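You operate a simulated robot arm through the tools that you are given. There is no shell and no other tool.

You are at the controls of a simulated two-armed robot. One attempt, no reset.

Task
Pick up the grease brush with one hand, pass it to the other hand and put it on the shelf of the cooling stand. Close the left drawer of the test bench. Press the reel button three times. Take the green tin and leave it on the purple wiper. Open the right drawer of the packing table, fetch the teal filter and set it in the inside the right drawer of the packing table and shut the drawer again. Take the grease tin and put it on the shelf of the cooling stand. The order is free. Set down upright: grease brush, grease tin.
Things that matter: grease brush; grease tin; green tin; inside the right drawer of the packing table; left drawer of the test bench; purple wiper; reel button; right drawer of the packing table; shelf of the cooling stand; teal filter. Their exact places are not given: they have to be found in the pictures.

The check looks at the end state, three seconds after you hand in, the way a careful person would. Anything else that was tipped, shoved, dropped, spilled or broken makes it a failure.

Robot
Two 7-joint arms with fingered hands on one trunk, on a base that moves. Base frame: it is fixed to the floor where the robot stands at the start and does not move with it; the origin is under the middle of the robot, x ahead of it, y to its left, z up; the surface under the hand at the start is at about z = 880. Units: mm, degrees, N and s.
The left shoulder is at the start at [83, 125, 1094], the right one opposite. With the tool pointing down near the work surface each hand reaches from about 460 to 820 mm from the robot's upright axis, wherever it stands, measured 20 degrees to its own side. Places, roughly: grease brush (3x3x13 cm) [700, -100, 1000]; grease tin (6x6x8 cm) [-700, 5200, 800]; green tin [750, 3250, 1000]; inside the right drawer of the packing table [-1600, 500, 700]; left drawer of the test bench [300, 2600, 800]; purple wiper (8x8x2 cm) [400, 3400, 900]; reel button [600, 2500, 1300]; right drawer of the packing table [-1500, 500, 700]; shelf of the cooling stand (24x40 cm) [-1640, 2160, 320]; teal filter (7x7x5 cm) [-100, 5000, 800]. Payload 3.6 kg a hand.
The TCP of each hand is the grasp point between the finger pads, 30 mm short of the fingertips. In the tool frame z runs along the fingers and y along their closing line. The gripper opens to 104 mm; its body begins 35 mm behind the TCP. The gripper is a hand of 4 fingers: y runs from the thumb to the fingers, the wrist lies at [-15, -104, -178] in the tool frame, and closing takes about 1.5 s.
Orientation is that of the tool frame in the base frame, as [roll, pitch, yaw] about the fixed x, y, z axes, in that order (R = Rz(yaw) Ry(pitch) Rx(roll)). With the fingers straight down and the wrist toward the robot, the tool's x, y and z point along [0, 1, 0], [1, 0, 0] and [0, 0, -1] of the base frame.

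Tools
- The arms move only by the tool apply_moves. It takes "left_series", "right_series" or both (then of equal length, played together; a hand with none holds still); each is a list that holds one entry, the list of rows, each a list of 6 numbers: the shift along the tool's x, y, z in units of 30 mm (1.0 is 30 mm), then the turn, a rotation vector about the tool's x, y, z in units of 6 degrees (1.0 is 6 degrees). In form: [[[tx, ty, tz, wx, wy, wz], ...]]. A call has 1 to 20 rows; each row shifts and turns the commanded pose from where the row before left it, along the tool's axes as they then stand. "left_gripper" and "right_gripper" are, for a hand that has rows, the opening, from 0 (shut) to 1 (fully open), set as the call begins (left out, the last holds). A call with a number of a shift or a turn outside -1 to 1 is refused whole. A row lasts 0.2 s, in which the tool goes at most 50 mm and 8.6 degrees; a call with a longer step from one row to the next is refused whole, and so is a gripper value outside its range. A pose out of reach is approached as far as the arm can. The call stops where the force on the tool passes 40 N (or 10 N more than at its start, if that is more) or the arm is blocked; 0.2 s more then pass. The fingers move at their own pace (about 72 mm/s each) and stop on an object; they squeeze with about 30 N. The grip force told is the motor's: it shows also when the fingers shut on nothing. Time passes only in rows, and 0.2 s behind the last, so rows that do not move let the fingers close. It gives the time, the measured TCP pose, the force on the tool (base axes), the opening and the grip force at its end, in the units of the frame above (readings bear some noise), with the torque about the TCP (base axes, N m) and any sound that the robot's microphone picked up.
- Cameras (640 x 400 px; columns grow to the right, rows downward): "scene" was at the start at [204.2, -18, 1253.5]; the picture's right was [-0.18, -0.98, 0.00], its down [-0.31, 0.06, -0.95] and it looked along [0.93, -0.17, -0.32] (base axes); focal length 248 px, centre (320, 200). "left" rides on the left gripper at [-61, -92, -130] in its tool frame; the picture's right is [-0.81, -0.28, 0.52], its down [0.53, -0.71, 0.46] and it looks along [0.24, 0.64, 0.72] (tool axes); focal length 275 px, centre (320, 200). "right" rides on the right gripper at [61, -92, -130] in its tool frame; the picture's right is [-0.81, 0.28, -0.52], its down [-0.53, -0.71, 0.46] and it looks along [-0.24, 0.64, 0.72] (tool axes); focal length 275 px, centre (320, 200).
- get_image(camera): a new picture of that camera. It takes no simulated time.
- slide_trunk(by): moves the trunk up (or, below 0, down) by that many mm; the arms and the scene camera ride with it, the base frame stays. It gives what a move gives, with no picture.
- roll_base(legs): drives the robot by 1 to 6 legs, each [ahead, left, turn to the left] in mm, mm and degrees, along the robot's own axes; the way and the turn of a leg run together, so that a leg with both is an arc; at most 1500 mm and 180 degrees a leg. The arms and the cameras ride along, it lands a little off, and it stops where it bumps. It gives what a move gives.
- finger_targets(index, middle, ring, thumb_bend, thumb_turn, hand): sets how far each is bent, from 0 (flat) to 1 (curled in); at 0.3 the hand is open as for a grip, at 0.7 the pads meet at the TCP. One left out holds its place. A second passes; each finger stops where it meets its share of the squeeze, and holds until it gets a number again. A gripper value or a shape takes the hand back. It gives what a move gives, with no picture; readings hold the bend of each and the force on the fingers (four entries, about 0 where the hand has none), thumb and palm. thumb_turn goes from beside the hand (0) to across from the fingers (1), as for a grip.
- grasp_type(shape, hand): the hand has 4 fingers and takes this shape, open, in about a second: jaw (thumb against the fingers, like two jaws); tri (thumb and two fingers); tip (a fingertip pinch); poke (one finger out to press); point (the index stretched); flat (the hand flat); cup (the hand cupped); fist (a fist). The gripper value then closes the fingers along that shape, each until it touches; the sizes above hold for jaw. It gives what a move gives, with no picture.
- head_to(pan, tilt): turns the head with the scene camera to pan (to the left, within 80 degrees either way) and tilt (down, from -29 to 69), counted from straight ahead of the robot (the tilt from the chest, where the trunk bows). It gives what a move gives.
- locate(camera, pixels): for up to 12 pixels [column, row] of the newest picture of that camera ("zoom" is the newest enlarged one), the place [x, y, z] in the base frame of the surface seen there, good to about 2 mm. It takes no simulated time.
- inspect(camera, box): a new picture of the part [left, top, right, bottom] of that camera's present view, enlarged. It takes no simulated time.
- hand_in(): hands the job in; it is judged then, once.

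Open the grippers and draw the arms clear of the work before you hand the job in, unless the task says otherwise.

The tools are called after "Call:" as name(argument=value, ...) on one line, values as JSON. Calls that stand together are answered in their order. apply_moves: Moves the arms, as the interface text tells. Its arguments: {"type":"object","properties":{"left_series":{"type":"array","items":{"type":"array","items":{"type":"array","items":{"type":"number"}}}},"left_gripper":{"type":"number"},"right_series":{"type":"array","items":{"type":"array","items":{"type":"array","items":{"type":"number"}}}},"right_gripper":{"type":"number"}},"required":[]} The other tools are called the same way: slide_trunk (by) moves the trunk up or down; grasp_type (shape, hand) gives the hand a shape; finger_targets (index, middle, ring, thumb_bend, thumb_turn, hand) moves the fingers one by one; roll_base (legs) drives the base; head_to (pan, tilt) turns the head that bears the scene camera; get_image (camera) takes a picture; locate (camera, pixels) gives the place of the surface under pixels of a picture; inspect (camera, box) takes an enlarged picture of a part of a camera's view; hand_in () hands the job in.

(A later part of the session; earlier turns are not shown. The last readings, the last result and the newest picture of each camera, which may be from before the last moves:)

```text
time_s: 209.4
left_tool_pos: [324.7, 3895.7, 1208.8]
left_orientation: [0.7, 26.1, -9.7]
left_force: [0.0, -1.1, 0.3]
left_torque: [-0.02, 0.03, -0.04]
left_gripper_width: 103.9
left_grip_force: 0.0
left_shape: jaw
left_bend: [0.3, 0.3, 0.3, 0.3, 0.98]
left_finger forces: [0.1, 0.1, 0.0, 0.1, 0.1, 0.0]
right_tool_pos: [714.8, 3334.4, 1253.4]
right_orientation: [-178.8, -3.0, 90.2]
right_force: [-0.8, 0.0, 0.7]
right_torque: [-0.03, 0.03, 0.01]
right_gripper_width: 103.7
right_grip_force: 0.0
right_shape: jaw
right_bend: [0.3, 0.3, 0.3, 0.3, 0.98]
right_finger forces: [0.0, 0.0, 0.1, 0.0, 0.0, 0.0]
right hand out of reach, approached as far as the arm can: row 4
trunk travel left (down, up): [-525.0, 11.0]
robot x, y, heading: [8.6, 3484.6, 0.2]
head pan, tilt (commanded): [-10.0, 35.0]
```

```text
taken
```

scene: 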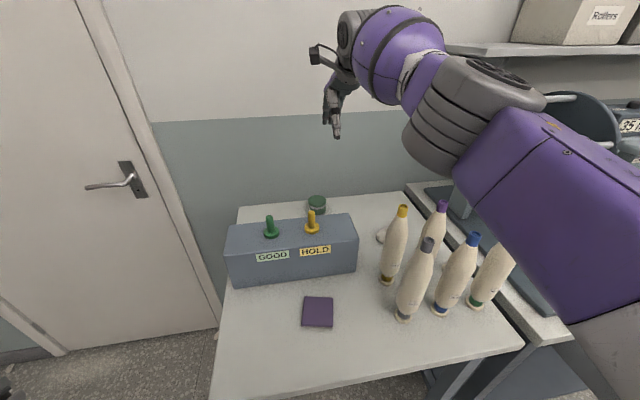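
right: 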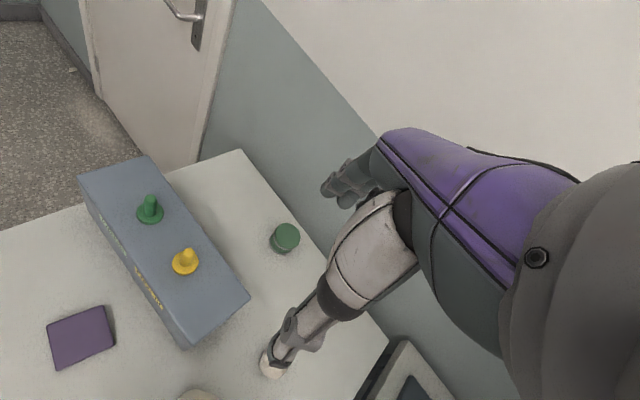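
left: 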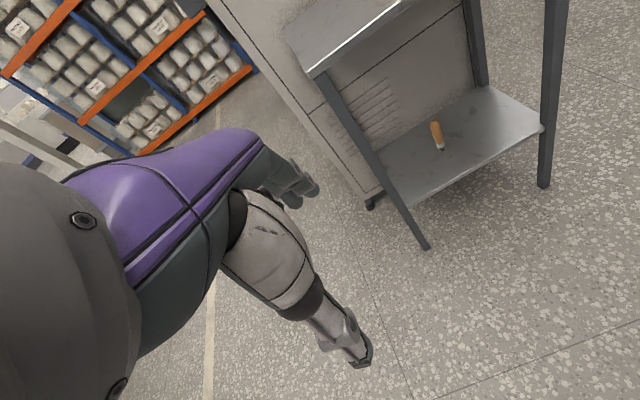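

The reach is best near shoulder height. I lower the hand to z≈1130 (still above pegs at 1080) and then extend forward over the tin.

Call:
apply_moves(right_series=[[[0, 0, 0.8, 0, 0, 0], [0, 0, 0.8, 0, 0, 0], [0, 0, 0.8, 0, 0, 0], [0, 0, 0.8, 0, 0, 0], [0, 0, 0.8, 0, 0, 0], [0, 0, 0, 0, 0, 0]]])

Call:
apply_moves(right_series=[[[0.18, 0.78, 0, 0, 0, 0], [0.18, 0.78, 0, 0, 0, 0], [0.18, 0.78, 0, 0, 0, 0], [0.18, 0.78, 0, 0, 0, 0], [0, 0, 0, 0, 0, 0]]])

Call:
get_image(camera="scene")

Call:
get_image(camera="right")

```text
time_s: 210.8
left_tool_pos: [325.3, 3897.3, 1206.8]
left_orientation: [0.9, 26.1, -9.7]
left_force: [-0.1, 0.4, 0.3]
left_torque: [0.05, 0.01, 0.0]
left_gripper_width: 103.7
left_grip_force: 0.0
left_shape: jaw
left_bend: [0.3, 0.3, 0.3, 0.3, 0.98]
left_finger forces: [0.1, 0.1, 0.0, 0.0, 0.1, 0.1]
right_tool_pos: [712.3, 3339.7, 1133.8]
right_orientation: [-179.0, -3.0, 90.3]
right_force: [0.6, -0.1, 0.3]
right_torque: [0.01, 0.03, 0.0]
right_gripper_width: 103.4
right_grip_force: 0.0
right_shape: jaw
right_bend: [0.3, 0.3, 0.3, 0.3, 0.98]
right_finger forces: [0.0, 0.1, 0.1, 0.0, 0.1, 0.0]
trunk travel left (down, up): [-525.0, 11.0]
robot x, y, heading: [11.9, 3485.5, 0.3]
head pan, tilt (commanded): [-10.0, 35.0]
```

```text
time_s: 212.0
left_tool_pos: [325.9, 3897.4, 1207.1]
left_orientation: [0.7, 26.1, -9.7]
left_force: [0.4, 1.2, 0.7]
left_torque: [0.02, 0.04, 0.0]
left_gripper_width: 103.8
left_grip_force: 0.0
left_shape: jaw
left_bend: [0.3, 0.3, 0.3, 0.3, 0.98]
left_finger forces: [0.1, 0.0, 0.0, 0.1, 0.0, 0.1]
right_tool_pos: [729.0, 3347.6, 1135.8]
right_orientation: [-178.8, -3.0, 90.1]
right_force: [0.4, 0.0, -0.3]
right_torque: [0.0, -0.01, -0.02]
right_gripper_width: 103.8
right_grip_force: 0.1
right_shape: jaw
right_bend: [0.3, 0.3, 0.3, 0.3, 0.98]
right_finger forces: [0.1, 0.0, 0.0, 0.0, 0.0, 0.0]
right hand out of reach, approached as far as the arm can: row 1, 2, 3, 4
trunk travel left (down, up): [-525.0, 11.0]
robot x, y, heading: [17.4, 3481.5, 0.3]
head pan, tilt (commanded): [-10.0, 35.0]
```

```text
taken
```

scene: 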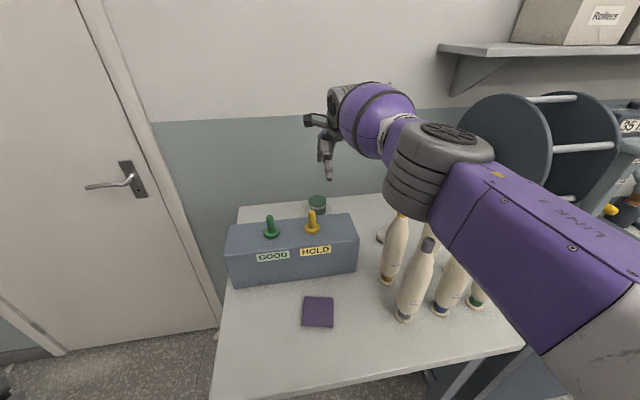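

```text
taken
```

right: 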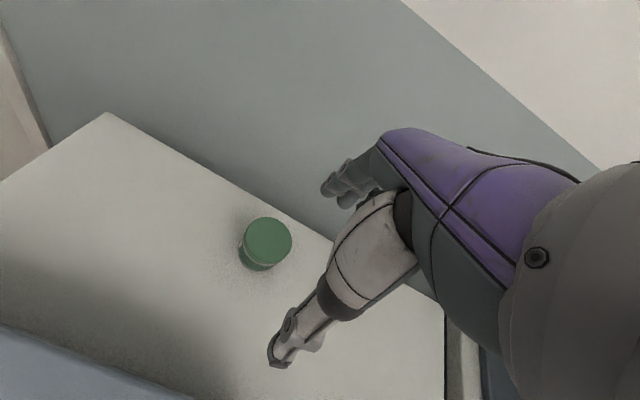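

The reach ends at x≈729 and the elbow now hangs near the cones. I check the elbow's distance to the cones.

Call:
locate(camera="scene", pixels=[[420, 205], [440, 215], [410, 190], [450, 240], [430, 243], [403, 212], [480, 265], [380, 150], [350, 90], [470, 235]])

```text
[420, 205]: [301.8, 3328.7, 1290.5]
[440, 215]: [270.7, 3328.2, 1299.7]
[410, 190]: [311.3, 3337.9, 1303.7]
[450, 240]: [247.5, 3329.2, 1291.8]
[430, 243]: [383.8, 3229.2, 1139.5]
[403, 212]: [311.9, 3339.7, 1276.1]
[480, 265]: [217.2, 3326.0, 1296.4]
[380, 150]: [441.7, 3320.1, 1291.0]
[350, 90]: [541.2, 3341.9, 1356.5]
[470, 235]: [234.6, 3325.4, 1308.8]
```

The elbow clears the cones by >100 mm, but the reach is short by 80 mm. I look straight down to see how near the robot's base is to the table.

Call:
head_to(pan=10, tilt=69)

Call:
get_image(camera="scene")

Call:
locate(camera="scene", pixels=[[320, 100], [200, 120], [320, 160], [300, 250], [300, 300], [300, 350], [300, 390], [250, 380], [350, 380], [400, 300], [200, 300], [150, 150]])

```text
time_s: 213.0
left_tool_pos: [326.0, 3897.2, 1207.8]
left_orientation: [0.8, 26.1, -9.6]
left_force: [0.5, 0.3, -0.3]
left_torque: [0.04, -0.03, -0.03]
left_gripper_width: 103.7
left_grip_force: 0.2
left_shape: jaw
left_bend: [0.3, 0.3, 0.3, 0.3, 0.98]
left_finger forces: [0.1, 0.0, 0.0, 0.0, 0.0, 0.0]
right_tool_pos: [730.4, 3347.0, 1135.4]
right_orientation: [-178.8, -3.0, 90.3]
right_force: [0.0, -0.5, -0.8]
right_torque: [-0.01, 0.01, 0.01]
right_gripper_width: 104.0
right_grip_force: 0.1
right_shape: jaw
right_bend: [0.3, 0.3, 0.3, 0.3, 0.98]
right_finger forces: [0.0, 0.1, 0.0, 0.0, 0.1, 0.1]
trunk travel left (down, up): [-525.0, 11.0]
robot x, y, heading: [13.5, 3484.8, 0.3]
head pan, tilt (commanded): [10.0, 68.8]
```

```text
taken
```

scene: 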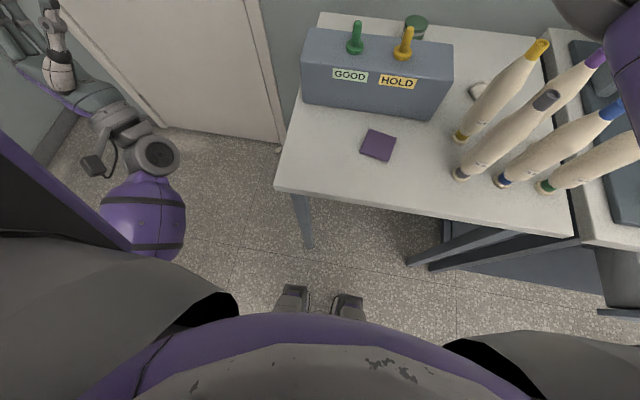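

```text
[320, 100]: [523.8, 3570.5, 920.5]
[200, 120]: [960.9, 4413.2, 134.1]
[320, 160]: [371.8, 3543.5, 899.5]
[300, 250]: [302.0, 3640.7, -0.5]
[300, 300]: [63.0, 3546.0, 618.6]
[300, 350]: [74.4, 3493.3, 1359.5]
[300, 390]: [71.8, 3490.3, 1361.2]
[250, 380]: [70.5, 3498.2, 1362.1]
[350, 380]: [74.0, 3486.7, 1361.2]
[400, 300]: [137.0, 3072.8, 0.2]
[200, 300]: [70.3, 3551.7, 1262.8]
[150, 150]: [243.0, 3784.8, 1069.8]
```

The robot's chest and knees are only ~60–75 mm ahead of its axis, so it can move closer. I drive 80 mm forward, which carries the hand over the tin.

Call:
roll_base(legs=[[80, 0, -0.3]])

Call:
get_image(camera="right")

Call:
head_to(pan=-10, tilt=45)

Call:
get_image(camera="scene")

```text
time_s: 214.2
left_tool_pos: [395.8, 3884.5, 1209.5]
left_orientation: [0.8, 26.0, -10.3]
left_force: [-0.7, -0.5, -0.2]
left_torque: [-0.04, 0.03, -0.03]
left_gripper_width: 103.6
left_grip_force: 0.0
left_shape: jaw
left_bend: [0.3, 0.3, 0.3, 0.3, 0.98]
left_finger forces: [0.0, 0.0, 0.0, 0.0, 0.1, 0.0]
right_tool_pos: [794.4, 3329.4, 1136.0]
right_orientation: [-178.8, -3.0, 89.4]
right_force: [-0.3, -0.2, 0.7]
right_torque: [0.01, -0.03, 0.01]
right_gripper_width: 103.7
right_grip_force: 0.1
right_shape: jaw
right_bend: [0.3, 0.3, 0.3, 0.3, 0.98]
right_finger forces: [0.0, 0.0, 0.0, 0.1, 0.0, 0.0]
trunk travel left (down, up): [-525.0, 11.0]
robot x, y, heading: [80.7, 3473.8, -0.4]
head pan, tilt (commanded): [10.0, 68.8]
stopped in leg 1: the robot was blocked; the commanded pose is now the measured one
```

```text
taken
```

right: 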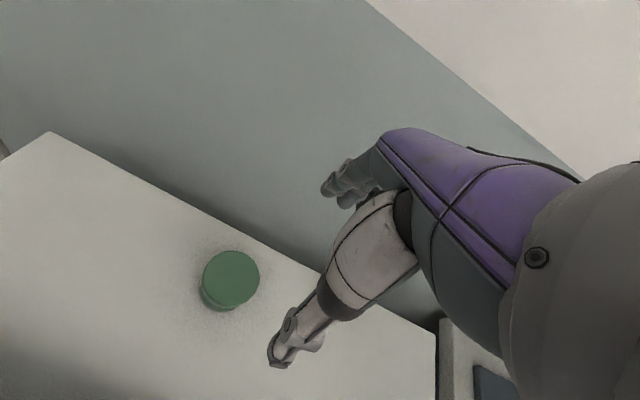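

```text
time_s: 215.1
left_tool_pos: [401.3, 3885.2, 1207.6]
left_orientation: [0.8, 26.0, -10.3]
left_force: [0.2, 0.0, 0.2]
left_torque: [0.01, -0.01, -0.04]
left_gripper_width: 103.8
left_grip_force: 0.1
left_shape: jaw
left_bend: [0.3, 0.3, 0.3, 0.3, 0.98]
left_finger forces: [0.0, 0.0, 0.0, 0.1, 0.1, 0.0]
right_tool_pos: [795.4, 3330.6, 1135.1]
right_orientation: [-178.7, -3.1, 89.5]
right_force: [-0.4, -0.1, -0.7]
right_torque: [-0.05, -0.01, -0.01]
right_gripper_width: 103.7
right_grip_force: 0.1
right_shape: jaw
right_bend: [0.3, 0.3, 0.3, 0.3, 0.98]
right_finger forces: [0.0, 0.0, 0.1, 0.1, 0.0, 0.1]
trunk travel left (down, up): [-525.0, 11.0]
robot x, y, heading: [80.9, 3475.0, -0.4]
head pan, tilt (commanded): [-10.0, 45.0]
```

```text
taken
```

scene: 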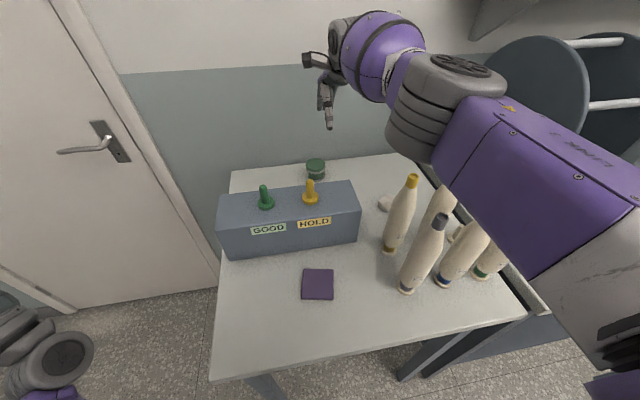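

The base touched something at x≈81 (likely the table's foot). Nothing on the table moved visibly. I back off 8 mm and re-measure the tin.

Call:
roll_base(legs=[[-8, 0, 0.4]])

Call:
get_image(camera="right")

Call:
locate(camera="right", pixels=[[228, 275], [205, 275], [255, 278], [230, 253], [232, 303], [245, 258], [212, 260], [248, 295], [208, 295]])

Call:
get_image(camera="scene")

Call:
locate(camera="scene", pixels=[[410, 182], [440, 222], [318, 284], [316, 164], [311, 182], [265, 188], [357, 210], [220, 210]])

```text
time_s: 215.8
left_tool_pos: [390.1, 3888.1, 1207.4]
left_orientation: [0.6, 26.2, -10.0]
left_force: [-0.4, 0.5, 0.4]
left_torque: [0.01, -0.02, 0.01]
left_gripper_width: 103.6
left_grip_force: 0.1
left_shape: jaw
left_bend: [0.3, 0.3, 0.3, 0.3, 0.98]
left_finger forces: [0.0, 0.1, 0.0, 0.1, 0.0, 0.0]
right_tool_pos: [790.6, 3336.5, 1133.0]
right_orientation: [-178.7, -3.0, 89.8]
right_force: [1.0, 0.3, 0.2]
right_torque: [0.0, 0.0, 0.02]
right_gripper_width: 103.9
right_grip_force: 0.1
right_shape: jaw
right_bend: [0.3, 0.3, 0.3, 0.3, 0.98]
right_finger forces: [0.0, 0.1, 0.0, 0.1, 0.0, 0.0]
trunk travel left (down, up): [-525.0, 11.0]
robot x, y, heading: [72.0, 3475.4, -0.1]
head pan, tilt (commanded): [-10.0, 45.0]
```

```text
taken
```

right: 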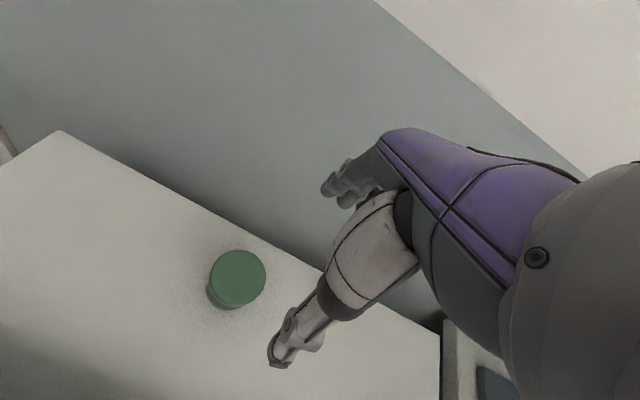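

```text
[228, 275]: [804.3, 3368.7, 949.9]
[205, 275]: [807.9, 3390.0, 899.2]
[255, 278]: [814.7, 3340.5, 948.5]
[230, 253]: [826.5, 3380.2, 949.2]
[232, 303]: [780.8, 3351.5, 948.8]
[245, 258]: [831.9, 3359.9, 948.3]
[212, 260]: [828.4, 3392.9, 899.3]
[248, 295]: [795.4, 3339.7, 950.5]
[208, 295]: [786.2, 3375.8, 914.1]
```

```text
taken
```

scene: 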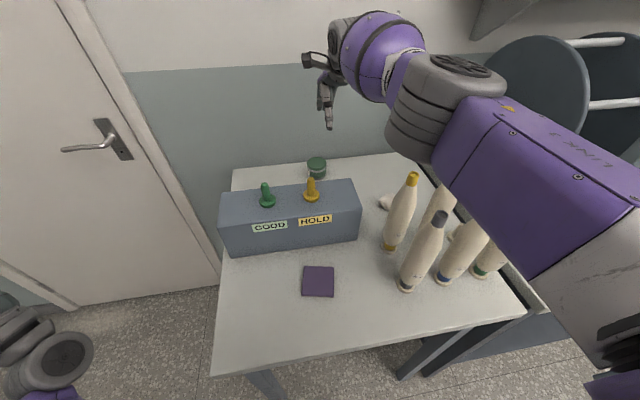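

```text
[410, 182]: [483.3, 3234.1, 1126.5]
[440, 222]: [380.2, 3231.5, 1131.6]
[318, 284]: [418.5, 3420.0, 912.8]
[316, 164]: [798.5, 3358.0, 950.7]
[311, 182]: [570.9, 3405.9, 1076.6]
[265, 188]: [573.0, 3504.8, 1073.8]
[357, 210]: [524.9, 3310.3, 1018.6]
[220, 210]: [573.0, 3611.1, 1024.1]
```

The tin (centre ≈(808,3358)) and the block have not moved. I lower to z≈1030 while shifting toward the tin's centre.

Call:
apply_moves(right_series=[[[0.1, 0.1, 0.85, 0, 0, 0], [0.2, 0.15, 0.85, 0, 0, 0], [0.2, 0.15, 0.85, 0, 0, 0], [0.2, 0.18, 0.85, 0, 0, 0], [0, 0, 0, 0, 0, 0]]])

Call:
get_image(camera="right")

Call:
get_image(camera="scene")

```text
time_s: 217.0
left_tool_pos: [389.2, 3887.3, 1207.4]
left_orientation: [0.7, 26.1, -10.0]
left_force: [-0.2, 0.7, 0.0]
left_torque: [0.01, -0.02, -0.04]
left_gripper_width: 103.9
left_grip_force: 0.0
left_shape: jaw
left_bend: [0.3, 0.3, 0.3, 0.3, 0.98]
left_finger forces: [0.0, 0.0, 0.0, 0.0, 0.0, 0.0]
right_tool_pos: [779.9, 3355.9, 1039.1]
right_orientation: [-178.8, -3.0, 89.8]
right_force: [0.3, 0.5, -0.4]
right_torque: [0.01, 0.01, -0.02]
right_gripper_width: 103.8
right_grip_force: 0.0
right_shape: jaw
right_bend: [0.3, 0.3, 0.3, 0.3, 0.98]
right_finger forces: [0.1, 0.1, 0.1, 0.0, 0.1, 0.1]
right hand out of reach, approached as far as the arm can: row 1, 2, 3, 4
trunk travel left (down, up): [-525.0, 11.0]
robot x, y, heading: [76.0, 3474.0, 0.1]
head pan, tilt (commanded): [-10.0, 45.0]
```

```text
taken
```

right: 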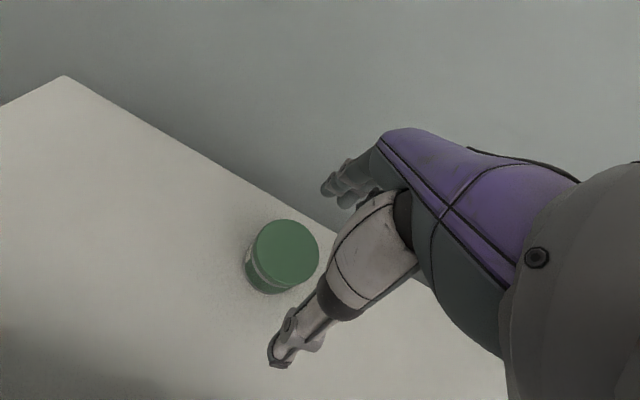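

```text
taken
```

scene: 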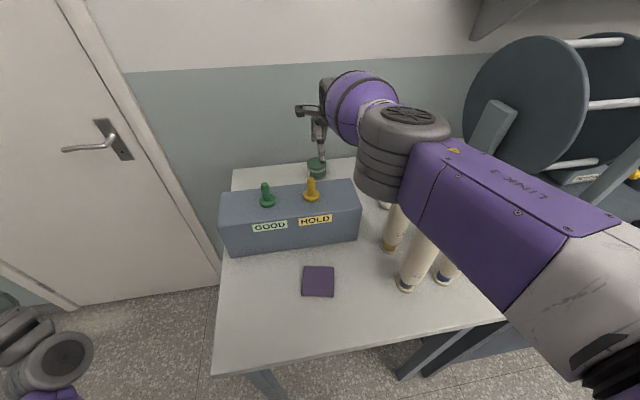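

From the front the reach stays short, and the arm would come close to the cones. I retract (up, then back) and will approach from the left end of the table instead, where the strip behind the block is open.

Call:
apply_moves(right_series=[[[0, 0, -1, 0, 0, 0], [0, 0, -1, 0, 0, 0], [0, 0, -1, 0, 0, 0], [0, 0, -1, 0, 0, 0], [0, 0, -1, 0, 0, 0], [0, -1, 0, 0, 0, 0], [0, -1, 0, 0, 0, 0], [0, -1, 0, 0, 0, 0], [0, -1, 0, 0, 0, 0], [0, -1, 0, 0, 0, 0], [0, -1, 0, 0, 0, 0], [0, -1, 0, 0, 0, 0], [0, -1, 0, 0, 0, 0], [0, 0, 0, 0, 0, 0]]])

Call:
roll_base(legs=[[-300, 0, 0]])

Call:
head_to(pan=15, tilt=35)

Call:
get_image(camera="scene")

```text
time_s: 220.0
left_tool_pos: [389.4, 3886.9, 1207.4]
left_orientation: [0.7, 26.1, -10.1]
left_force: [0.7, -0.7, -0.4]
left_torque: [-0.01, 0.0, -0.03]
left_gripper_width: 104.0
left_grip_force: 0.0
left_shape: jaw
left_bend: [0.3, 0.3, 0.3, 0.3, 0.98]
left_finger forces: [0.1, 0.1, 0.1, 0.1, 0.0, 0.0]
right_tool_pos: [785.2, 3348.4, 1187.5]
right_orientation: [-178.7, -3.0, 89.9]
right_force: [-0.2, 0.2, 0.5]
right_torque: [0.02, 0.0, -0.02]
right_gripper_width: 103.8
right_grip_force: 0.0
right_shape: jaw
right_bend: [0.3, 0.3, 0.3, 0.3, 0.98]
right_finger forces: [0.1, 0.1, 0.0, 0.0, 0.0, 0.0]
right hand out of reach, approached as far as the arm can: row 2, 5, 6, 7, 8, 9, 10, 11, 12, 13
trunk travel left (down, up): [-525.0, 11.0]
robot x, y, heading: [71.0, 3475.7, -0.1]
head pan, tilt (commanded): [-10.0, 45.0]
```

```text
time_s: 222.0
left_tool_pos: [92.4, 3887.1, 1207.1]
left_orientation: [0.7, 26.1, -10.2]
left_force: [0.2, 0.5, -0.5]
left_torque: [0.0, 0.02, 0.01]
left_gripper_width: 103.8
left_grip_force: 0.1
left_shape: jaw
left_bend: [0.3, 0.3, 0.3, 0.3, 0.98]
left_finger forces: [0.1, 0.0, 0.0, 0.0, 0.0, 0.1]
right_tool_pos: [486.0, 3346.4, 1187.1]
right_orientation: [-178.7, -3.0, 89.6]
right_force: [0.6, 0.3, -0.6]
right_torque: [-0.01, -0.02, 0.0]
right_gripper_width: 103.7
right_grip_force: 0.0
right_shape: jaw
right_bend: [0.3, 0.3, 0.3, 0.3, 0.98]
right_finger forces: [0.0, 0.0, 0.0, 0.1, 0.1, 0.1]
trunk travel left (down, up): [-525.0, 11.0]
robot x, y, heading: [-225.0, 3472.5, -0.1]
head pan, tilt (commanded): [-10.0, 45.0]
```

```text
time_s: 222.9
left_tool_pos: [93.8, 3888.1, 1207.4]
left_orientation: [0.7, 26.1, -10.1]
left_force: [-0.1, 0.4, 0.1]
left_torque: [0.02, 0.01, -0.04]
left_gripper_width: 103.7
left_grip_force: 0.1
left_shape: jaw
left_bend: [0.3, 0.3, 0.3, 0.3, 0.98]
left_finger forces: [0.0, 0.0, 0.0, 0.0, 0.0, 0.1]
right_tool_pos: [485.1, 3346.5, 1186.6]
right_orientation: [-178.7, -2.9, 89.6]
right_force: [-0.5, -0.8, -0.9]
right_torque: [0.01, -0.02, -0.02]
right_gripper_width: 103.8
right_grip_force: 0.0
right_shape: jaw
right_bend: [0.3, 0.3, 0.3, 0.3, 0.98]
right_finger forces: [0.0, 0.0, 0.0, 0.0, 0.0, 0.0]
trunk travel left (down, up): [-525.0, 11.0]
robot x, y, heading: [-221.4, 3477.6, -0.4]
head pan, tilt (commanded): [15.0, 35.0]
```

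```text
taken
```

scene: 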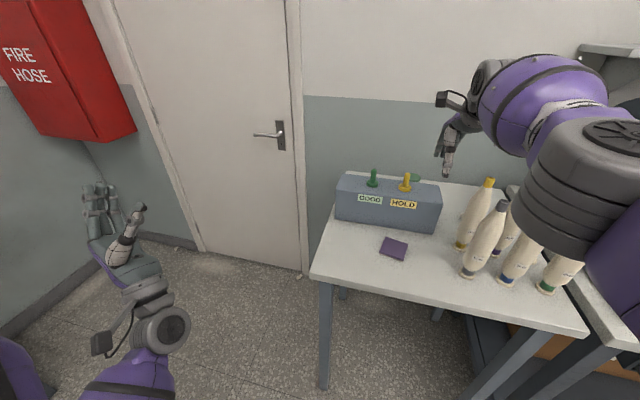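

The base retreat pulled the hand clear (all cones and pegs stand), but the arm itself reported out of reach when pulling back. I try a small backward move to see whether it follows.

Call:
apply_moves(right_series=[[[0, -0.5, 0, 0, 0, 0], [0, -0.5, 0, 0, 0, 0], [0, -0.5, 0, 0, 0, 0], [0, 0, 0, 0, 0, 0]]])

```text
time_s: 223.9
left_tool_pos: [92.7, 3886.7, 1207.6]
left_orientation: [0.6, 26.0, -10.2]
left_force: [-0.3, -0.4, 0.9]
left_torque: [0.02, -0.01, 0.01]
left_gripper_width: 103.8
left_grip_force: 0.0
left_shape: jaw
left_bend: [0.3, 0.3, 0.3, 0.3, 0.98]
left_finger forces: [0.0, 0.0, 0.0, 0.1, 0.1, 0.1]
right_tool_pos: [484.3, 3347.6, 1187.5]
right_orientation: [-178.8, -2.9, 89.6]
right_force: [0.2, 0.3, 0.1]
right_torque: [0.01, -0.01, -0.03]
right_gripper_width: 103.9
right_grip_force: 0.1
right_shape: jaw
right_bend: [0.3, 0.3, 0.3, 0.3, 0.98]
right_finger forces: [0.0, 0.0, 0.0, 0.1, 0.0, 0.1]
right hand out of reach, approached as far as the arm can: row 1, 2, 3
trunk travel left (down, up): [-525.0, 11.0]
robot x, y, heading: [-224.0, 3469.8, 0.0]
head pan, tilt (commanded): [15.0, 35.0]
```

It seems the arm is stretched straight (singular), so pulling straight back fails. I try moving sideways and up to bend the elbow.

Call:
apply_moves(right_series=[[[-0.8, -0.3, -0.5, 0, 0, 0], [-0.8, -0.3, -0.5, 0, 0, 0], [-0.8, -0.3, -0.5, 0, 0, 0], [0, 0, 0, 0, 0, 0]]])

Call:
head_to(pan=-40, tilt=30)

Call:
get_image(camera="scene")

```text
time_s: 224.9
left_tool_pos: [92.2, 3887.8, 1207.6]
left_orientation: [0.7, 26.1, -10.2]
left_force: [0.8, -0.3, -0.2]
left_torque: [0.01, -0.03, -0.01]
left_gripper_width: 103.7
left_grip_force: 0.0
left_shape: jaw
left_bend: [0.3, 0.3, 0.3, 0.3, 0.98]
left_finger forces: [0.0, 0.1, 0.0, 0.0, 0.0, 0.0]
right_tool_pos: [470.1, 3276.5, 1228.3]
right_orientation: [-178.7, -3.0, 89.6]
right_force: [-0.5, -0.3, -0.3]
right_torque: [-0.02, 0.01, -0.02]
right_gripper_width: 103.7
right_grip_force: 0.2
right_shape: jaw
right_bend: [0.3, 0.3, 0.3, 0.3, 0.98]
right_finger forces: [0.0, 0.0, 0.1, 0.0, 0.0, 0.0]
right hand out of reach, approached as far as the arm can: row 1
trunk travel left (down, up): [-525.0, 11.0]
robot x, y, heading: [-223.3, 3477.1, 0.1]
head pan, tilt (commanded): [15.0, 35.0]
```

```text
time_s: 226.2
left_tool_pos: [92.4, 3886.1, 1207.2]
left_orientation: [0.7, 26.1, -10.2]
left_force: [0.4, 0.5, 0.6]
left_torque: [-0.04, 0.01, 0.02]
left_gripper_width: 103.8
left_grip_force: 0.1
left_shape: jaw
left_bend: [0.3, 0.3, 0.3, 0.3, 0.98]
left_finger forces: [0.0, 0.1, 0.0, 0.0, 0.0, 0.1]
right_tool_pos: [469.7, 3276.4, 1228.9]
right_orientation: [-178.7, -3.0, 89.6]
right_force: [-0.3, 0.0, 0.6]
right_torque: [0.05, 0.0, -0.02]
right_gripper_width: 103.7
right_grip_force: 0.0
right_shape: jaw
right_bend: [0.3, 0.3, 0.3, 0.3, 0.98]
right_finger forces: [0.0, 0.1, 0.0, 0.0, 0.1, 0.1]
trunk travel left (down, up): [-525.0, 11.0]
robot x, y, heading: [-221.6, 3474.5, 0.0]
head pan, tilt (commanded): [-40.0, 30.0]
```

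```text
taken
```

scene: 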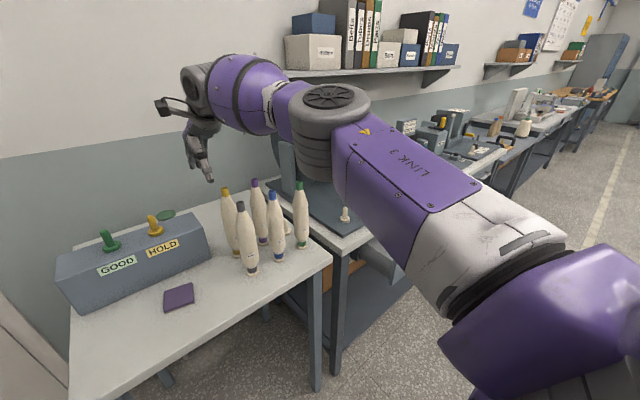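

It freed itself. I continue back and right toward the compact pose.

Call:
apply_moves(right_series=[[[-0.3, -0.8, -0.3, 0, 0, 0], [-0.3, -0.8, -0.3, 0, 0, 0], [-0.3, -0.8, -0.3, 0, 0, 0], [-0.3, -0.8, -0.3, 0, 0, 0], [-0.2, -0.9, -0.3, 0, 0, 0], [-0.2, -0.9, -0.3, 0, 0, 0], [-0.2, -0.9, -0.3, 0, 0, 0], [0, 0, 0, 0, 0, 0]]])

```text
time_s: 228.0
left_tool_pos: [92.9, 3888.1, 1207.3]
left_orientation: [0.7, 26.2, -10.1]
left_force: [0.5, 0.3, -1.0]
left_torque: [0.01, 0.02, -0.03]
left_gripper_width: 103.7
left_grip_force: 0.0
left_shape: jaw
left_bend: [0.3, 0.3, 0.3, 0.3, 0.98]
left_finger forces: [0.0, 0.0, 0.0, 0.0, 0.1, 0.0]
right_tool_pos: [295.2, 3218.5, 1294.2]
right_orientation: [-178.6, -2.9, 89.5]
right_force: [-0.2, -0.2, -0.6]
right_torque: [-0.03, 0.0, 0.02]
right_gripper_width: 103.7
right_grip_force: 0.0
right_shape: jaw
right_bend: [0.3, 0.3, 0.3, 0.3, 0.98]
right_finger forces: [0.1, 0.0, 0.1, 0.0, 0.1, 0.0]
trunk travel left (down, up): [-525.0, 11.0]
robot x, y, heading: [-224.2, 3474.5, -0.4]
head pan, tilt (commanded): [-40.0, 30.0]
```

Now I tuck the left hand 130 mm inward so it stays clear of the wall at the left end.

Call:
apply_moves(left_series=[[[-0.04, -0.89, -0.02, 0, 0, 0], [-0.04, -0.89, -0.02, 0, 0, 0], [-0.04, -0.89, -0.02, 0, 0, 0], [-0.04, -0.89, -0.02, 0, 0, 0], [-0.04, -0.89, -0.02, 0, 0, 0], [0, 0, 0, 0, 0, 0]]])

Call:
head_to(pan=20, tilt=35)

Call:
get_image(camera="scene")

Call:
locate(camera="scene", pixels=[[270, 275], [290, 310], [400, 300], [260, 300], [150, 230], [290, 380], [270, 240]])

```text
time_s: 229.4
left_tool_pos: [60.3, 3756.7, 1206.9]
left_orientation: [0.6, 26.1, -10.1]
left_force: [-0.3, -0.8, 0.1]
left_torque: [-0.02, 0.0, 0.0]
left_gripper_width: 103.7
left_grip_force: 0.1
left_shape: jaw
left_bend: [0.3, 0.3, 0.3, 0.3, 0.98]
left_finger forces: [0.0, 0.0, 0.0, 0.1, 0.0, 0.1]
right_tool_pos: [294.5, 3220.1, 1293.2]
right_orientation: [-178.6, -2.9, 89.6]
right_force: [0.8, 0.0, 0.0]
right_torque: [-0.01, -0.04, 0.0]
right_gripper_width: 103.7
right_grip_force: 0.0
right_shape: jaw
right_bend: [0.3, 0.3, 0.3, 0.3, 0.98]
right_finger forces: [0.0, 0.0, 0.0, 0.0, 0.0, 0.0]
trunk travel left (down, up): [-525.0, 11.0]
robot x, y, heading: [-220.9, 3477.4, -0.1]
head pan, tilt (commanded): [-40.0, 30.0]
```

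```text
time_s: 230.7
left_tool_pos: [60.0, 3756.3, 1206.4]
left_orientation: [0.9, 26.1, -10.2]
left_force: [-0.2, 0.4, 0.3]
left_torque: [0.0, -0.05, 0.01]
left_gripper_width: 103.5
left_grip_force: 0.0
left_shape: jaw
left_bend: [0.3, 0.3, 0.3, 0.3, 0.98]
left_finger forces: [0.0, 0.0, 0.0, 0.0, 0.0, 0.0]
right_tool_pos: [293.4, 3218.9, 1293.4]
right_orientation: [-178.7, -3.0, 89.7]
right_force: [-0.5, -0.6, 0.0]
right_torque: [0.04, 0.0, -0.01]
right_gripper_width: 103.9
right_grip_force: 0.1
right_shape: jaw
right_bend: [0.3, 0.3, 0.3, 0.3, 0.98]
right_finger forces: [0.0, 0.0, 0.0, 0.0, 0.0, 0.0]
trunk travel left (down, up): [-525.0, 11.0]
robot x, y, heading: [-224.6, 3475.2, -0.2]
head pan, tilt (commanded): [20.0, 35.0]
```

```text
taken
```

scene: 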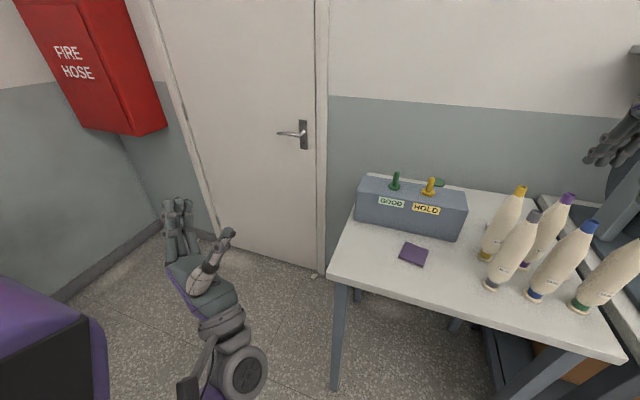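

```text
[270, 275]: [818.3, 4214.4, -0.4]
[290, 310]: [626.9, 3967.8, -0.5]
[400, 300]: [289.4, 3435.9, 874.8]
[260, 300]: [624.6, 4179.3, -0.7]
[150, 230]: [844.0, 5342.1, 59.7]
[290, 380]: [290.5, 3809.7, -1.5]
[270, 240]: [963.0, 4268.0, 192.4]
```

The floor left of the table is free (door wall at x≈960). I drive: strafe left to y≈4000, forward to x≈100, and turn 45° right.

Call:
roll_base(legs=[[0, 525, 0], [324, 0, 0], [0, 0, -45]])

Call:
head_to(pan=0, tilt=35)

Call:
get_image(camera="scene")

```text
time_s: 239.7
left_tool_pos: [507.9, 3992.8, 1206.6]
left_orientation: [0.7, 26.1, -56.0]
left_force: [0.6, 0.5, 0.0]
left_torque: [0.01, -0.01, 0.02]
left_gripper_width: 104.1
left_grip_force: 0.1
left_shape: jaw
left_bend: [0.3, 0.3, 0.3, 0.3, 0.98]
left_finger forces: [0.0, 0.0, 0.0, 0.0, 0.0, 0.0]
right_tool_pos: [287.0, 3451.1, 1294.9]
right_orientation: [-178.6, -3.0, 43.9]
right_force: [-0.1, 0.1, 0.3]
right_torque: [0.01, 0.03, 0.02]
right_gripper_width: 103.8
right_grip_force: 0.0
right_shape: jaw
right_bend: [0.3, 0.3, 0.3, 0.3, 0.98]
right_finger forces: [0.0, 0.1, 0.0, 0.0, 0.0, 0.0]
trunk travel left (down, up): [-525.0, 11.0]
robot x, y, heading: [111.1, 4000.2, -45.9]
head pan, tilt (commanded): [20.0, 35.0]
```

```text
time_s: 240.5
left_tool_pos: [508.0, 3993.7, 1206.2]
left_orientation: [0.7, 26.1, -55.9]
left_force: [0.0, 0.1, 0.0]
left_torque: [0.02, -0.01, 0.02]
left_gripper_width: 103.9
left_grip_force: 0.0
left_shape: jaw
left_bend: [0.3, 0.3, 0.3, 0.3, 0.98]
left_finger forces: [0.1, 0.1, 0.1, 0.0, 0.0, 0.0]
right_tool_pos: [286.4, 3452.1, 1293.0]
right_orientation: [-178.7, -3.1, 43.9]
right_force: [-0.4, 0.7, 0.4]
right_torque: [0.0, -0.01, -0.02]
right_gripper_width: 103.7
right_grip_force: 0.0
right_shape: jaw
right_bend: [0.3, 0.3, 0.3, 0.3, 0.98]
right_finger forces: [0.0, 0.0, 0.0, 0.1, 0.0, 0.0]
trunk travel left (down, up): [-525.0, 11.0]
robot x, y, heading: [105.8, 3998.5, -46.0]
head pan, tilt (commanded): [0.0, 35.0]
```

```text
taken
```

scene: 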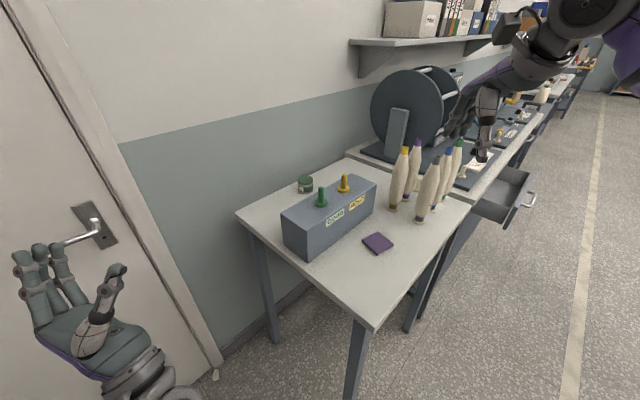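

The tin is in view at (305,183). I check the door handle's place against the left hand before moving in.

Call:
locate(camera="scene", pixels=[[75, 238], [95, 225], [55, 245], [305, 183], [240, 212], [365, 325], [345, 180], [322, 195], [378, 242], [300, 255], [470, 205]])

```text
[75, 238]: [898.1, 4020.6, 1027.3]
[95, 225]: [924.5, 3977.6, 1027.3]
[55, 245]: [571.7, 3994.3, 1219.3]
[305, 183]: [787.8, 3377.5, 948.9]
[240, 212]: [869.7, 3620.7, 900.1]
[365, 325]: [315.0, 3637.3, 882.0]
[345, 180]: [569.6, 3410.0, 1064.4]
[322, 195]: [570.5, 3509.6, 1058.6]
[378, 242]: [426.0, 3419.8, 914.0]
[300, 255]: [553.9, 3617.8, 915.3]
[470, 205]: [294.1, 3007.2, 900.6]
```

The handle (x≥898, z 1027) stays clear of the left hand. I drive diagonally to about (443,3951) so the tin lies ~680 ahead and 150 to the right.

Call:
roll_base(legs=[[269, 209, 0]])

Call:
get_image(camera="scene")

Call:
get_image(camera="right")

```text
time_s: 243.0
left_tool_pos: [841.9, 3945.7, 1205.8]
left_orientation: [0.6, 26.1, -56.5]
left_force: [0.5, -0.2, -0.6]
left_torque: [0.0, -0.01, -0.01]
left_gripper_width: 103.7
left_grip_force: 0.1
left_shape: jaw
left_bend: [0.3, 0.3, 0.3, 0.3, 0.98]
left_finger forces: [0.0, 0.1, 0.0, 0.0, 0.1, 0.0]
right_tool_pos: [617.0, 3403.9, 1293.9]
right_orientation: [-178.7, -3.0, 43.4]
right_force: [0.4, 0.1, 0.5]
right_torque: [0.0, -0.04, -0.04]
right_gripper_width: 103.9
right_grip_force: 0.1
right_shape: jaw
right_bend: [0.3, 0.3, 0.3, 0.3, 0.98]
right_finger forces: [0.0, 0.0, 0.0, 0.0, 0.1, 0.0]
trunk travel left (down, up): [-525.0, 11.0]
robot x, y, heading: [442.8, 3955.3, -46.4]
head pan, tilt (commanded): [0.0, 35.0]
```

```text
taken
```

scene: 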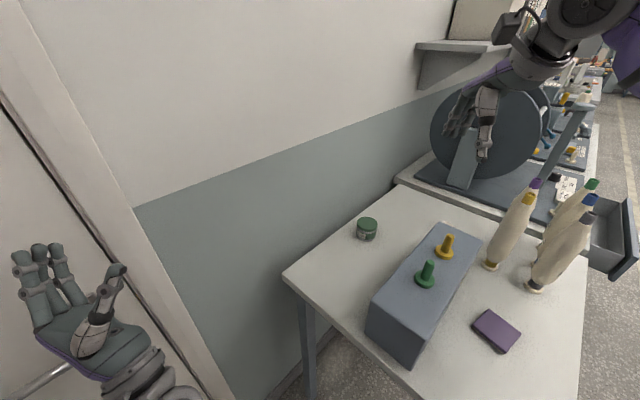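

```text
taken
```

right: 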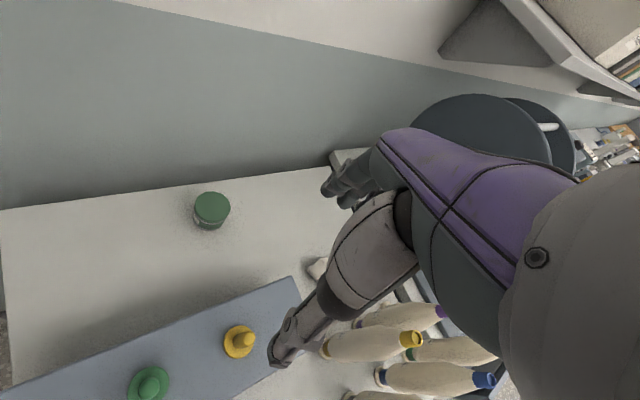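

The right hand is over the block; the tin shows at (211,208) in its camera. I shift left over the strip behind the block, then lower to z≈1145.

Call:
apply_moves(right_series=[[[0.9, 0, 0, 0, 0, 0], [0.9, 0, 0, 0, 0, 0], [0.9, 0, 0, 0, 0, 0], [0.9, 0, 0, 0, 0, 0], [0, 0, 1, 0, 0, 0], [0, 0, 1, 0, 0, 0], [0, 0, 1, 0, 0, 0], [0, 0, 1, 0, 0, 0], [0, 0, 1, 0, 0, 0], [0, 0, 0, 0, 0, 0]]])

Call:
apply_moves(right_series=[[[0, 0.9, 0, 0, 0, 0], [0, 0.9, 0, 0, 0, 0], [0, 0.9, 0, 0, 0, 0], [0, 0.9, 0, 0, 0, 0], [0, 0.9, 0, 0, 0, 0], [0, 0.9, 0, 0, 0, 0], [0, 0, 0, 0, 0, 0]]])

Call:
get_image(camera="right")

Call:
get_image(camera="scene")

```text
time_s: 245.2
left_tool_pos: [843.2, 3944.9, 1207.0]
left_orientation: [0.6, 26.2, -56.6]
left_force: [0.0, 0.3, -0.1]
left_torque: [0.01, 0.01, 0.02]
left_gripper_width: 103.8
left_grip_force: 0.1
left_shape: jaw
left_bend: [0.3, 0.3, 0.3, 0.3, 0.98]
left_finger forces: [0.0, 0.1, 0.0, 0.0, 0.0, 0.0]
right_tool_pos: [697.7, 3487.1, 1148.3]
right_orientation: [-178.7, -3.0, 43.3]
right_force: [0.4, -0.3, 0.0]
right_torque: [-0.03, -0.02, -0.04]
right_gripper_width: 103.9
right_grip_force: 0.0
right_shape: jaw
right_bend: [0.3, 0.3, 0.3, 0.3, 0.98]
right_finger forces: [0.1, 0.0, 0.1, 0.1, 0.1, 0.1]
trunk travel left (down, up): [-525.0, 11.0]
robot x, y, heading: [441.5, 3954.5, -46.6]
head pan, tilt (commanded): [0.0, 35.0]
```

```text
time_s: 246.8
left_tool_pos: [842.5, 3944.4, 1206.6]
left_orientation: [0.7, 26.2, -56.5]
left_force: [0.0, -0.2, -0.4]
left_torque: [-0.01, 0.01, -0.01]
left_gripper_width: 103.6
left_grip_force: 0.2
left_shape: jaw
left_bend: [0.3, 0.3, 0.3, 0.3, 0.98]
left_finger forces: [0.0, 0.0, 0.0, 0.1, 0.0, 0.0]
right_tool_pos: [809.1, 3367.2, 1145.0]
right_orientation: [-178.8, -3.0, 43.4]
right_force: [0.1, -0.6, -0.4]
right_torque: [0.02, -0.02, -0.02]
right_gripper_width: 103.7
right_grip_force: 0.1
right_shape: jaw
right_bend: [0.3, 0.3, 0.3, 0.3, 0.98]
right_finger forces: [0.0, 0.0, 0.0, 0.1, 0.0, 0.0]
trunk travel left (down, up): [-525.0, 11.0]
robot x, y, heading: [442.5, 3952.8, -46.7]
head pan, tilt (commanded): [0.0, 35.0]
```

```text
taken
```

right: 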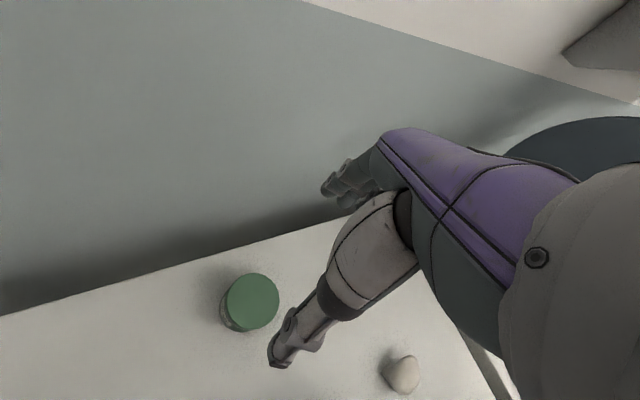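

```text
taken
```

scene: 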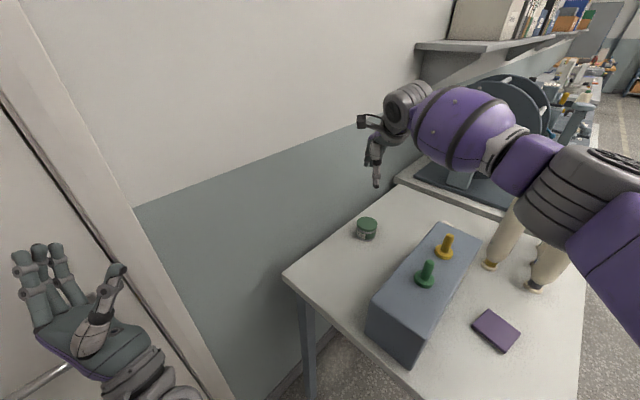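

The hand is above the tin. I check the elbow's height over the cones before descending.

Call:
locate(camera="scene", pixels=[[580, 200], [560, 225], [590, 240], [540, 165], [500, 150], [470, 130], [505, 225], [545, 265], [620, 260]])

Call:
locate(camera="right", pixels=[[252, 300], [225, 300], [278, 300], [252, 275], [252, 328], [235, 282], [270, 318], [402, 375]])

```text
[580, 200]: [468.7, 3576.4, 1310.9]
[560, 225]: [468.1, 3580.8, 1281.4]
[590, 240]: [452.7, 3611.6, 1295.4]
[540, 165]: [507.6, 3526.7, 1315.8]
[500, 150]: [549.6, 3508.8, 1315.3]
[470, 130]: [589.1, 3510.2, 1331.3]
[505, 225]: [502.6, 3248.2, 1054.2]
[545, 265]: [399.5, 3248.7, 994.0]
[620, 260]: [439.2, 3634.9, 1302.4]
```

```text
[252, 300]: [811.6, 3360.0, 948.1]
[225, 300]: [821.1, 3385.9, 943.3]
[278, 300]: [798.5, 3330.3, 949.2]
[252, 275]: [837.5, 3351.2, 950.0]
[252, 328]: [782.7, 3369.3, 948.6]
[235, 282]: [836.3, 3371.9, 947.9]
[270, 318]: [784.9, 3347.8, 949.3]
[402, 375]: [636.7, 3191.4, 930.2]
```

The elbow is high (z≈1300) and the tin's centre is (810,3359). I descend to z≈1000, centring on the way.

Call:
apply_moves(right_series=[[[-0.068, 0.05, 0.8, 0, 0, 0], [-0.068, 0.05, 0.8, 0, 0, 0], [-0.068, 0.05, 0.8, 0, 0, 0], [-0.068, 0.05, 0.8, 0, 0, 0], [-0.068, 0.05, 0.8, 0, 0, 0], [-0.068, 0.05, 0.8, 0, 0, 0], [0, 0, 0, 0, 0, 0]]])

Call:
get_image(camera="right")

Call:
get_image(camera="scene")

```text
time_s: 248.4
left_tool_pos: [841.3, 3945.2, 1206.2]
left_orientation: [0.6, 26.1, -56.6]
left_force: [0.1, -1.0, -0.1]
left_torque: [-0.04, 0.01, -0.02]
left_gripper_width: 103.7
left_grip_force: 0.2
left_shape: jaw
left_bend: [0.3, 0.3, 0.3, 0.3, 0.98]
left_finger forces: [0.0, 0.0, 0.0, 0.0, 0.0, 0.0]
right_tool_pos: [810.3, 3363.0, 1000.3]
right_orientation: [-178.7, -3.0, 43.4]
right_force: [0.5, 0.1, -0.5]
right_torque: [0.03, 0.03, 0.0]
right_gripper_width: 103.6
right_grip_force: 0.1
right_shape: jaw
right_bend: [0.3, 0.3, 0.3, 0.3, 0.98]
right_finger forces: [0.1, 0.0, 0.0, 0.0, 0.0, 0.0]
trunk travel left (down, up): [-525.0, 11.0]
robot x, y, heading: [442.5, 3952.0, -46.1]
head pan, tilt (commanded): [0.0, 35.0]
```

```text
taken
```

right: 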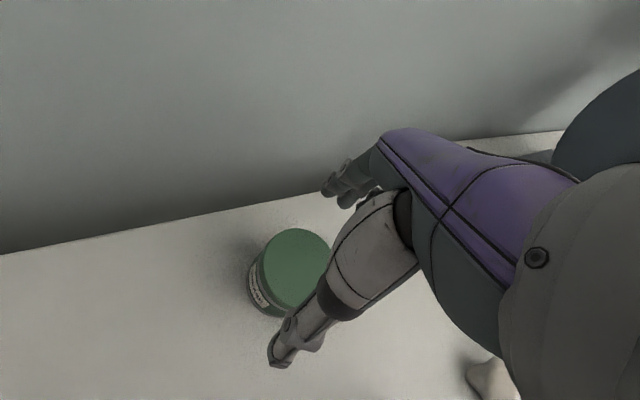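

```text
taken
```

scene: 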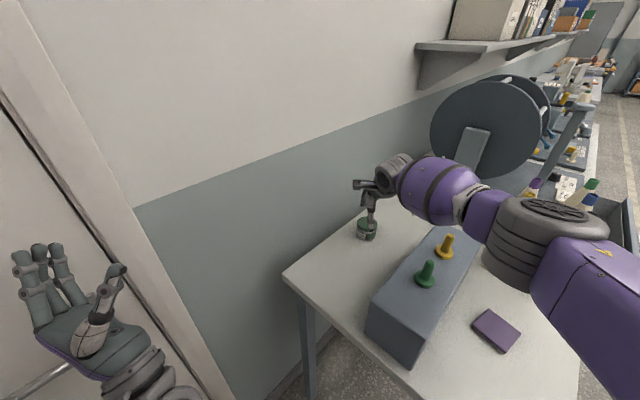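

Centred within ~4 mm. I check the elbow and forearm heights near the pegs before the last 62 mm.

Call:
locate(camera="scene", pixels=[[500, 275], [520, 285], [490, 250], [470, 230], [430, 215], [410, 205], [560, 300], [480, 210], [400, 190]])

Call:
locate(camera="right", pixels=[[295, 230], [265, 265], [295, 305], [325, 245], [280, 240], [315, 285], [272, 290]])

```text
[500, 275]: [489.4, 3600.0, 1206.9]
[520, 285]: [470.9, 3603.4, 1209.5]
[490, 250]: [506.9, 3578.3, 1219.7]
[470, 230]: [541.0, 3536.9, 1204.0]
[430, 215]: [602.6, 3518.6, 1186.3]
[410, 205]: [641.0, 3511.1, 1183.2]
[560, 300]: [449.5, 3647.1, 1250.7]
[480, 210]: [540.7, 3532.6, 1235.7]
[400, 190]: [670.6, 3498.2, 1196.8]
```

```text
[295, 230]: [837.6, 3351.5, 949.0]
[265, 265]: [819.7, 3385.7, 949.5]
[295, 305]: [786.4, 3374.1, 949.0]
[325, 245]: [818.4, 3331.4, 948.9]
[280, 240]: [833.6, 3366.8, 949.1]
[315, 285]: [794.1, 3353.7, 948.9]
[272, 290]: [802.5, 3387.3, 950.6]
```

Everything is clear. I descend the last 62 mm to z≈938 and close the hand on the tin.

Call:
apply_moves(right_series=[[[-0.044, 0.03, 0.5, 0, 0, 0], [-0.044, 0.03, 0.5, 0, 0, 0], [-0.044, 0.03, 0.5, 0, 0, 0], [-0.044, 0.03, 0.55, 0, 0, 0], [0, 0, 0, 0, 0, 0]]])

Call:
apply_moves(right_series=[[[0, 0, 0, 0, 0, 0], [0, 0, 0, 0, 0, 0], [0, 0, 0, 0, 0, 0], [0, 0, 0, 0, 0, 0], [0, 0, 0, 0, 0, 0], [0, 0, 0, 0, 0, 0], [0, 0, 0, 0, 0, 0], [0, 0, 0, 0, 0, 0]]], right_gripper=0)

Call:
get_image(camera="right")

Call:
inspect(camera="scene", box=[310, 150, 470, 270])

```text
time_s: 249.6
left_tool_pos: [842.2, 3944.5, 1207.2]
left_orientation: [0.8, 26.1, -56.4]
left_force: [-0.1, 0.8, 0.3]
left_torque: [0.02, -0.03, 0.0]
left_gripper_width: 104.1
left_grip_force: 0.0
left_shape: jaw
left_bend: [0.3, 0.3, 0.3, 0.3, 0.98]
left_finger forces: [0.0, 0.1, 0.1, 0.0, 0.1, 0.0]
right_tool_pos: [809.5, 3357.9, 940.1]
right_orientation: [-178.6, -3.0, 43.3]
right_force: [-0.3, 1.1, 0.4]
right_torque: [-0.02, -0.01, 0.02]
right_gripper_width: 103.8
right_grip_force: 0.0
right_shape: jaw
right_bend: [0.3, 0.3, 0.3, 0.3, 0.98]
right_finger forces: [0.0, 0.0, 0.0, 0.1, 0.1, 0.1]
trunk travel left (down, up): [-525.0, 11.0]
robot x, y, heading: [446.7, 3953.6, -46.4]
head pan, tilt (commanded): [0.0, 35.0]
```

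```text
time_s: 251.4
left_tool_pos: [841.1, 3944.9, 1205.4]
left_orientation: [0.8, 26.2, -56.4]
left_force: [-0.6, 0.2, -0.2]
left_torque: [0.0, 0.01, 0.01]
left_gripper_width: 103.9
left_grip_force: 0.1
left_shape: jaw
left_bend: [0.3, 0.3, 0.3, 0.3, 0.98]
left_finger forces: [0.0, 0.0, 0.0, 0.0, 0.0, 0.0]
right_tool_pos: [811.3, 3358.3, 940.4]
right_orientation: [-178.7, -3.1, 43.3]
right_force: [0.3, 1.0, 0.3]
right_torque: [-0.01, -0.02, -0.04]
right_gripper_width: 50.4
right_grip_force: 29.9
right_shape: jaw
right_bend: [0.74, 0.44, 0.47, 0.71, 1.0]
right_finger forces: [15.0, 10.2, 0.0, 0.0, 25.8, 0.0]
trunk travel left (down, up): [-525.0, 11.0]
robot x, y, heading: [443.0, 3954.1, -46.5]
head pan, tilt (commanded): [0.0, 35.0]
```

```text
taken
```

right: 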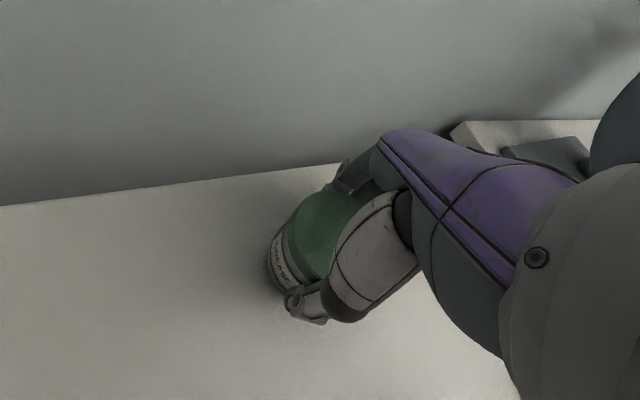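

```text
3.33 times, centred on (390, 210) of scene
```

zoom: 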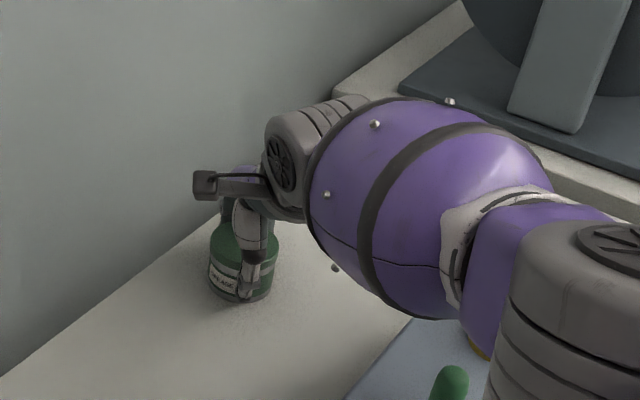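

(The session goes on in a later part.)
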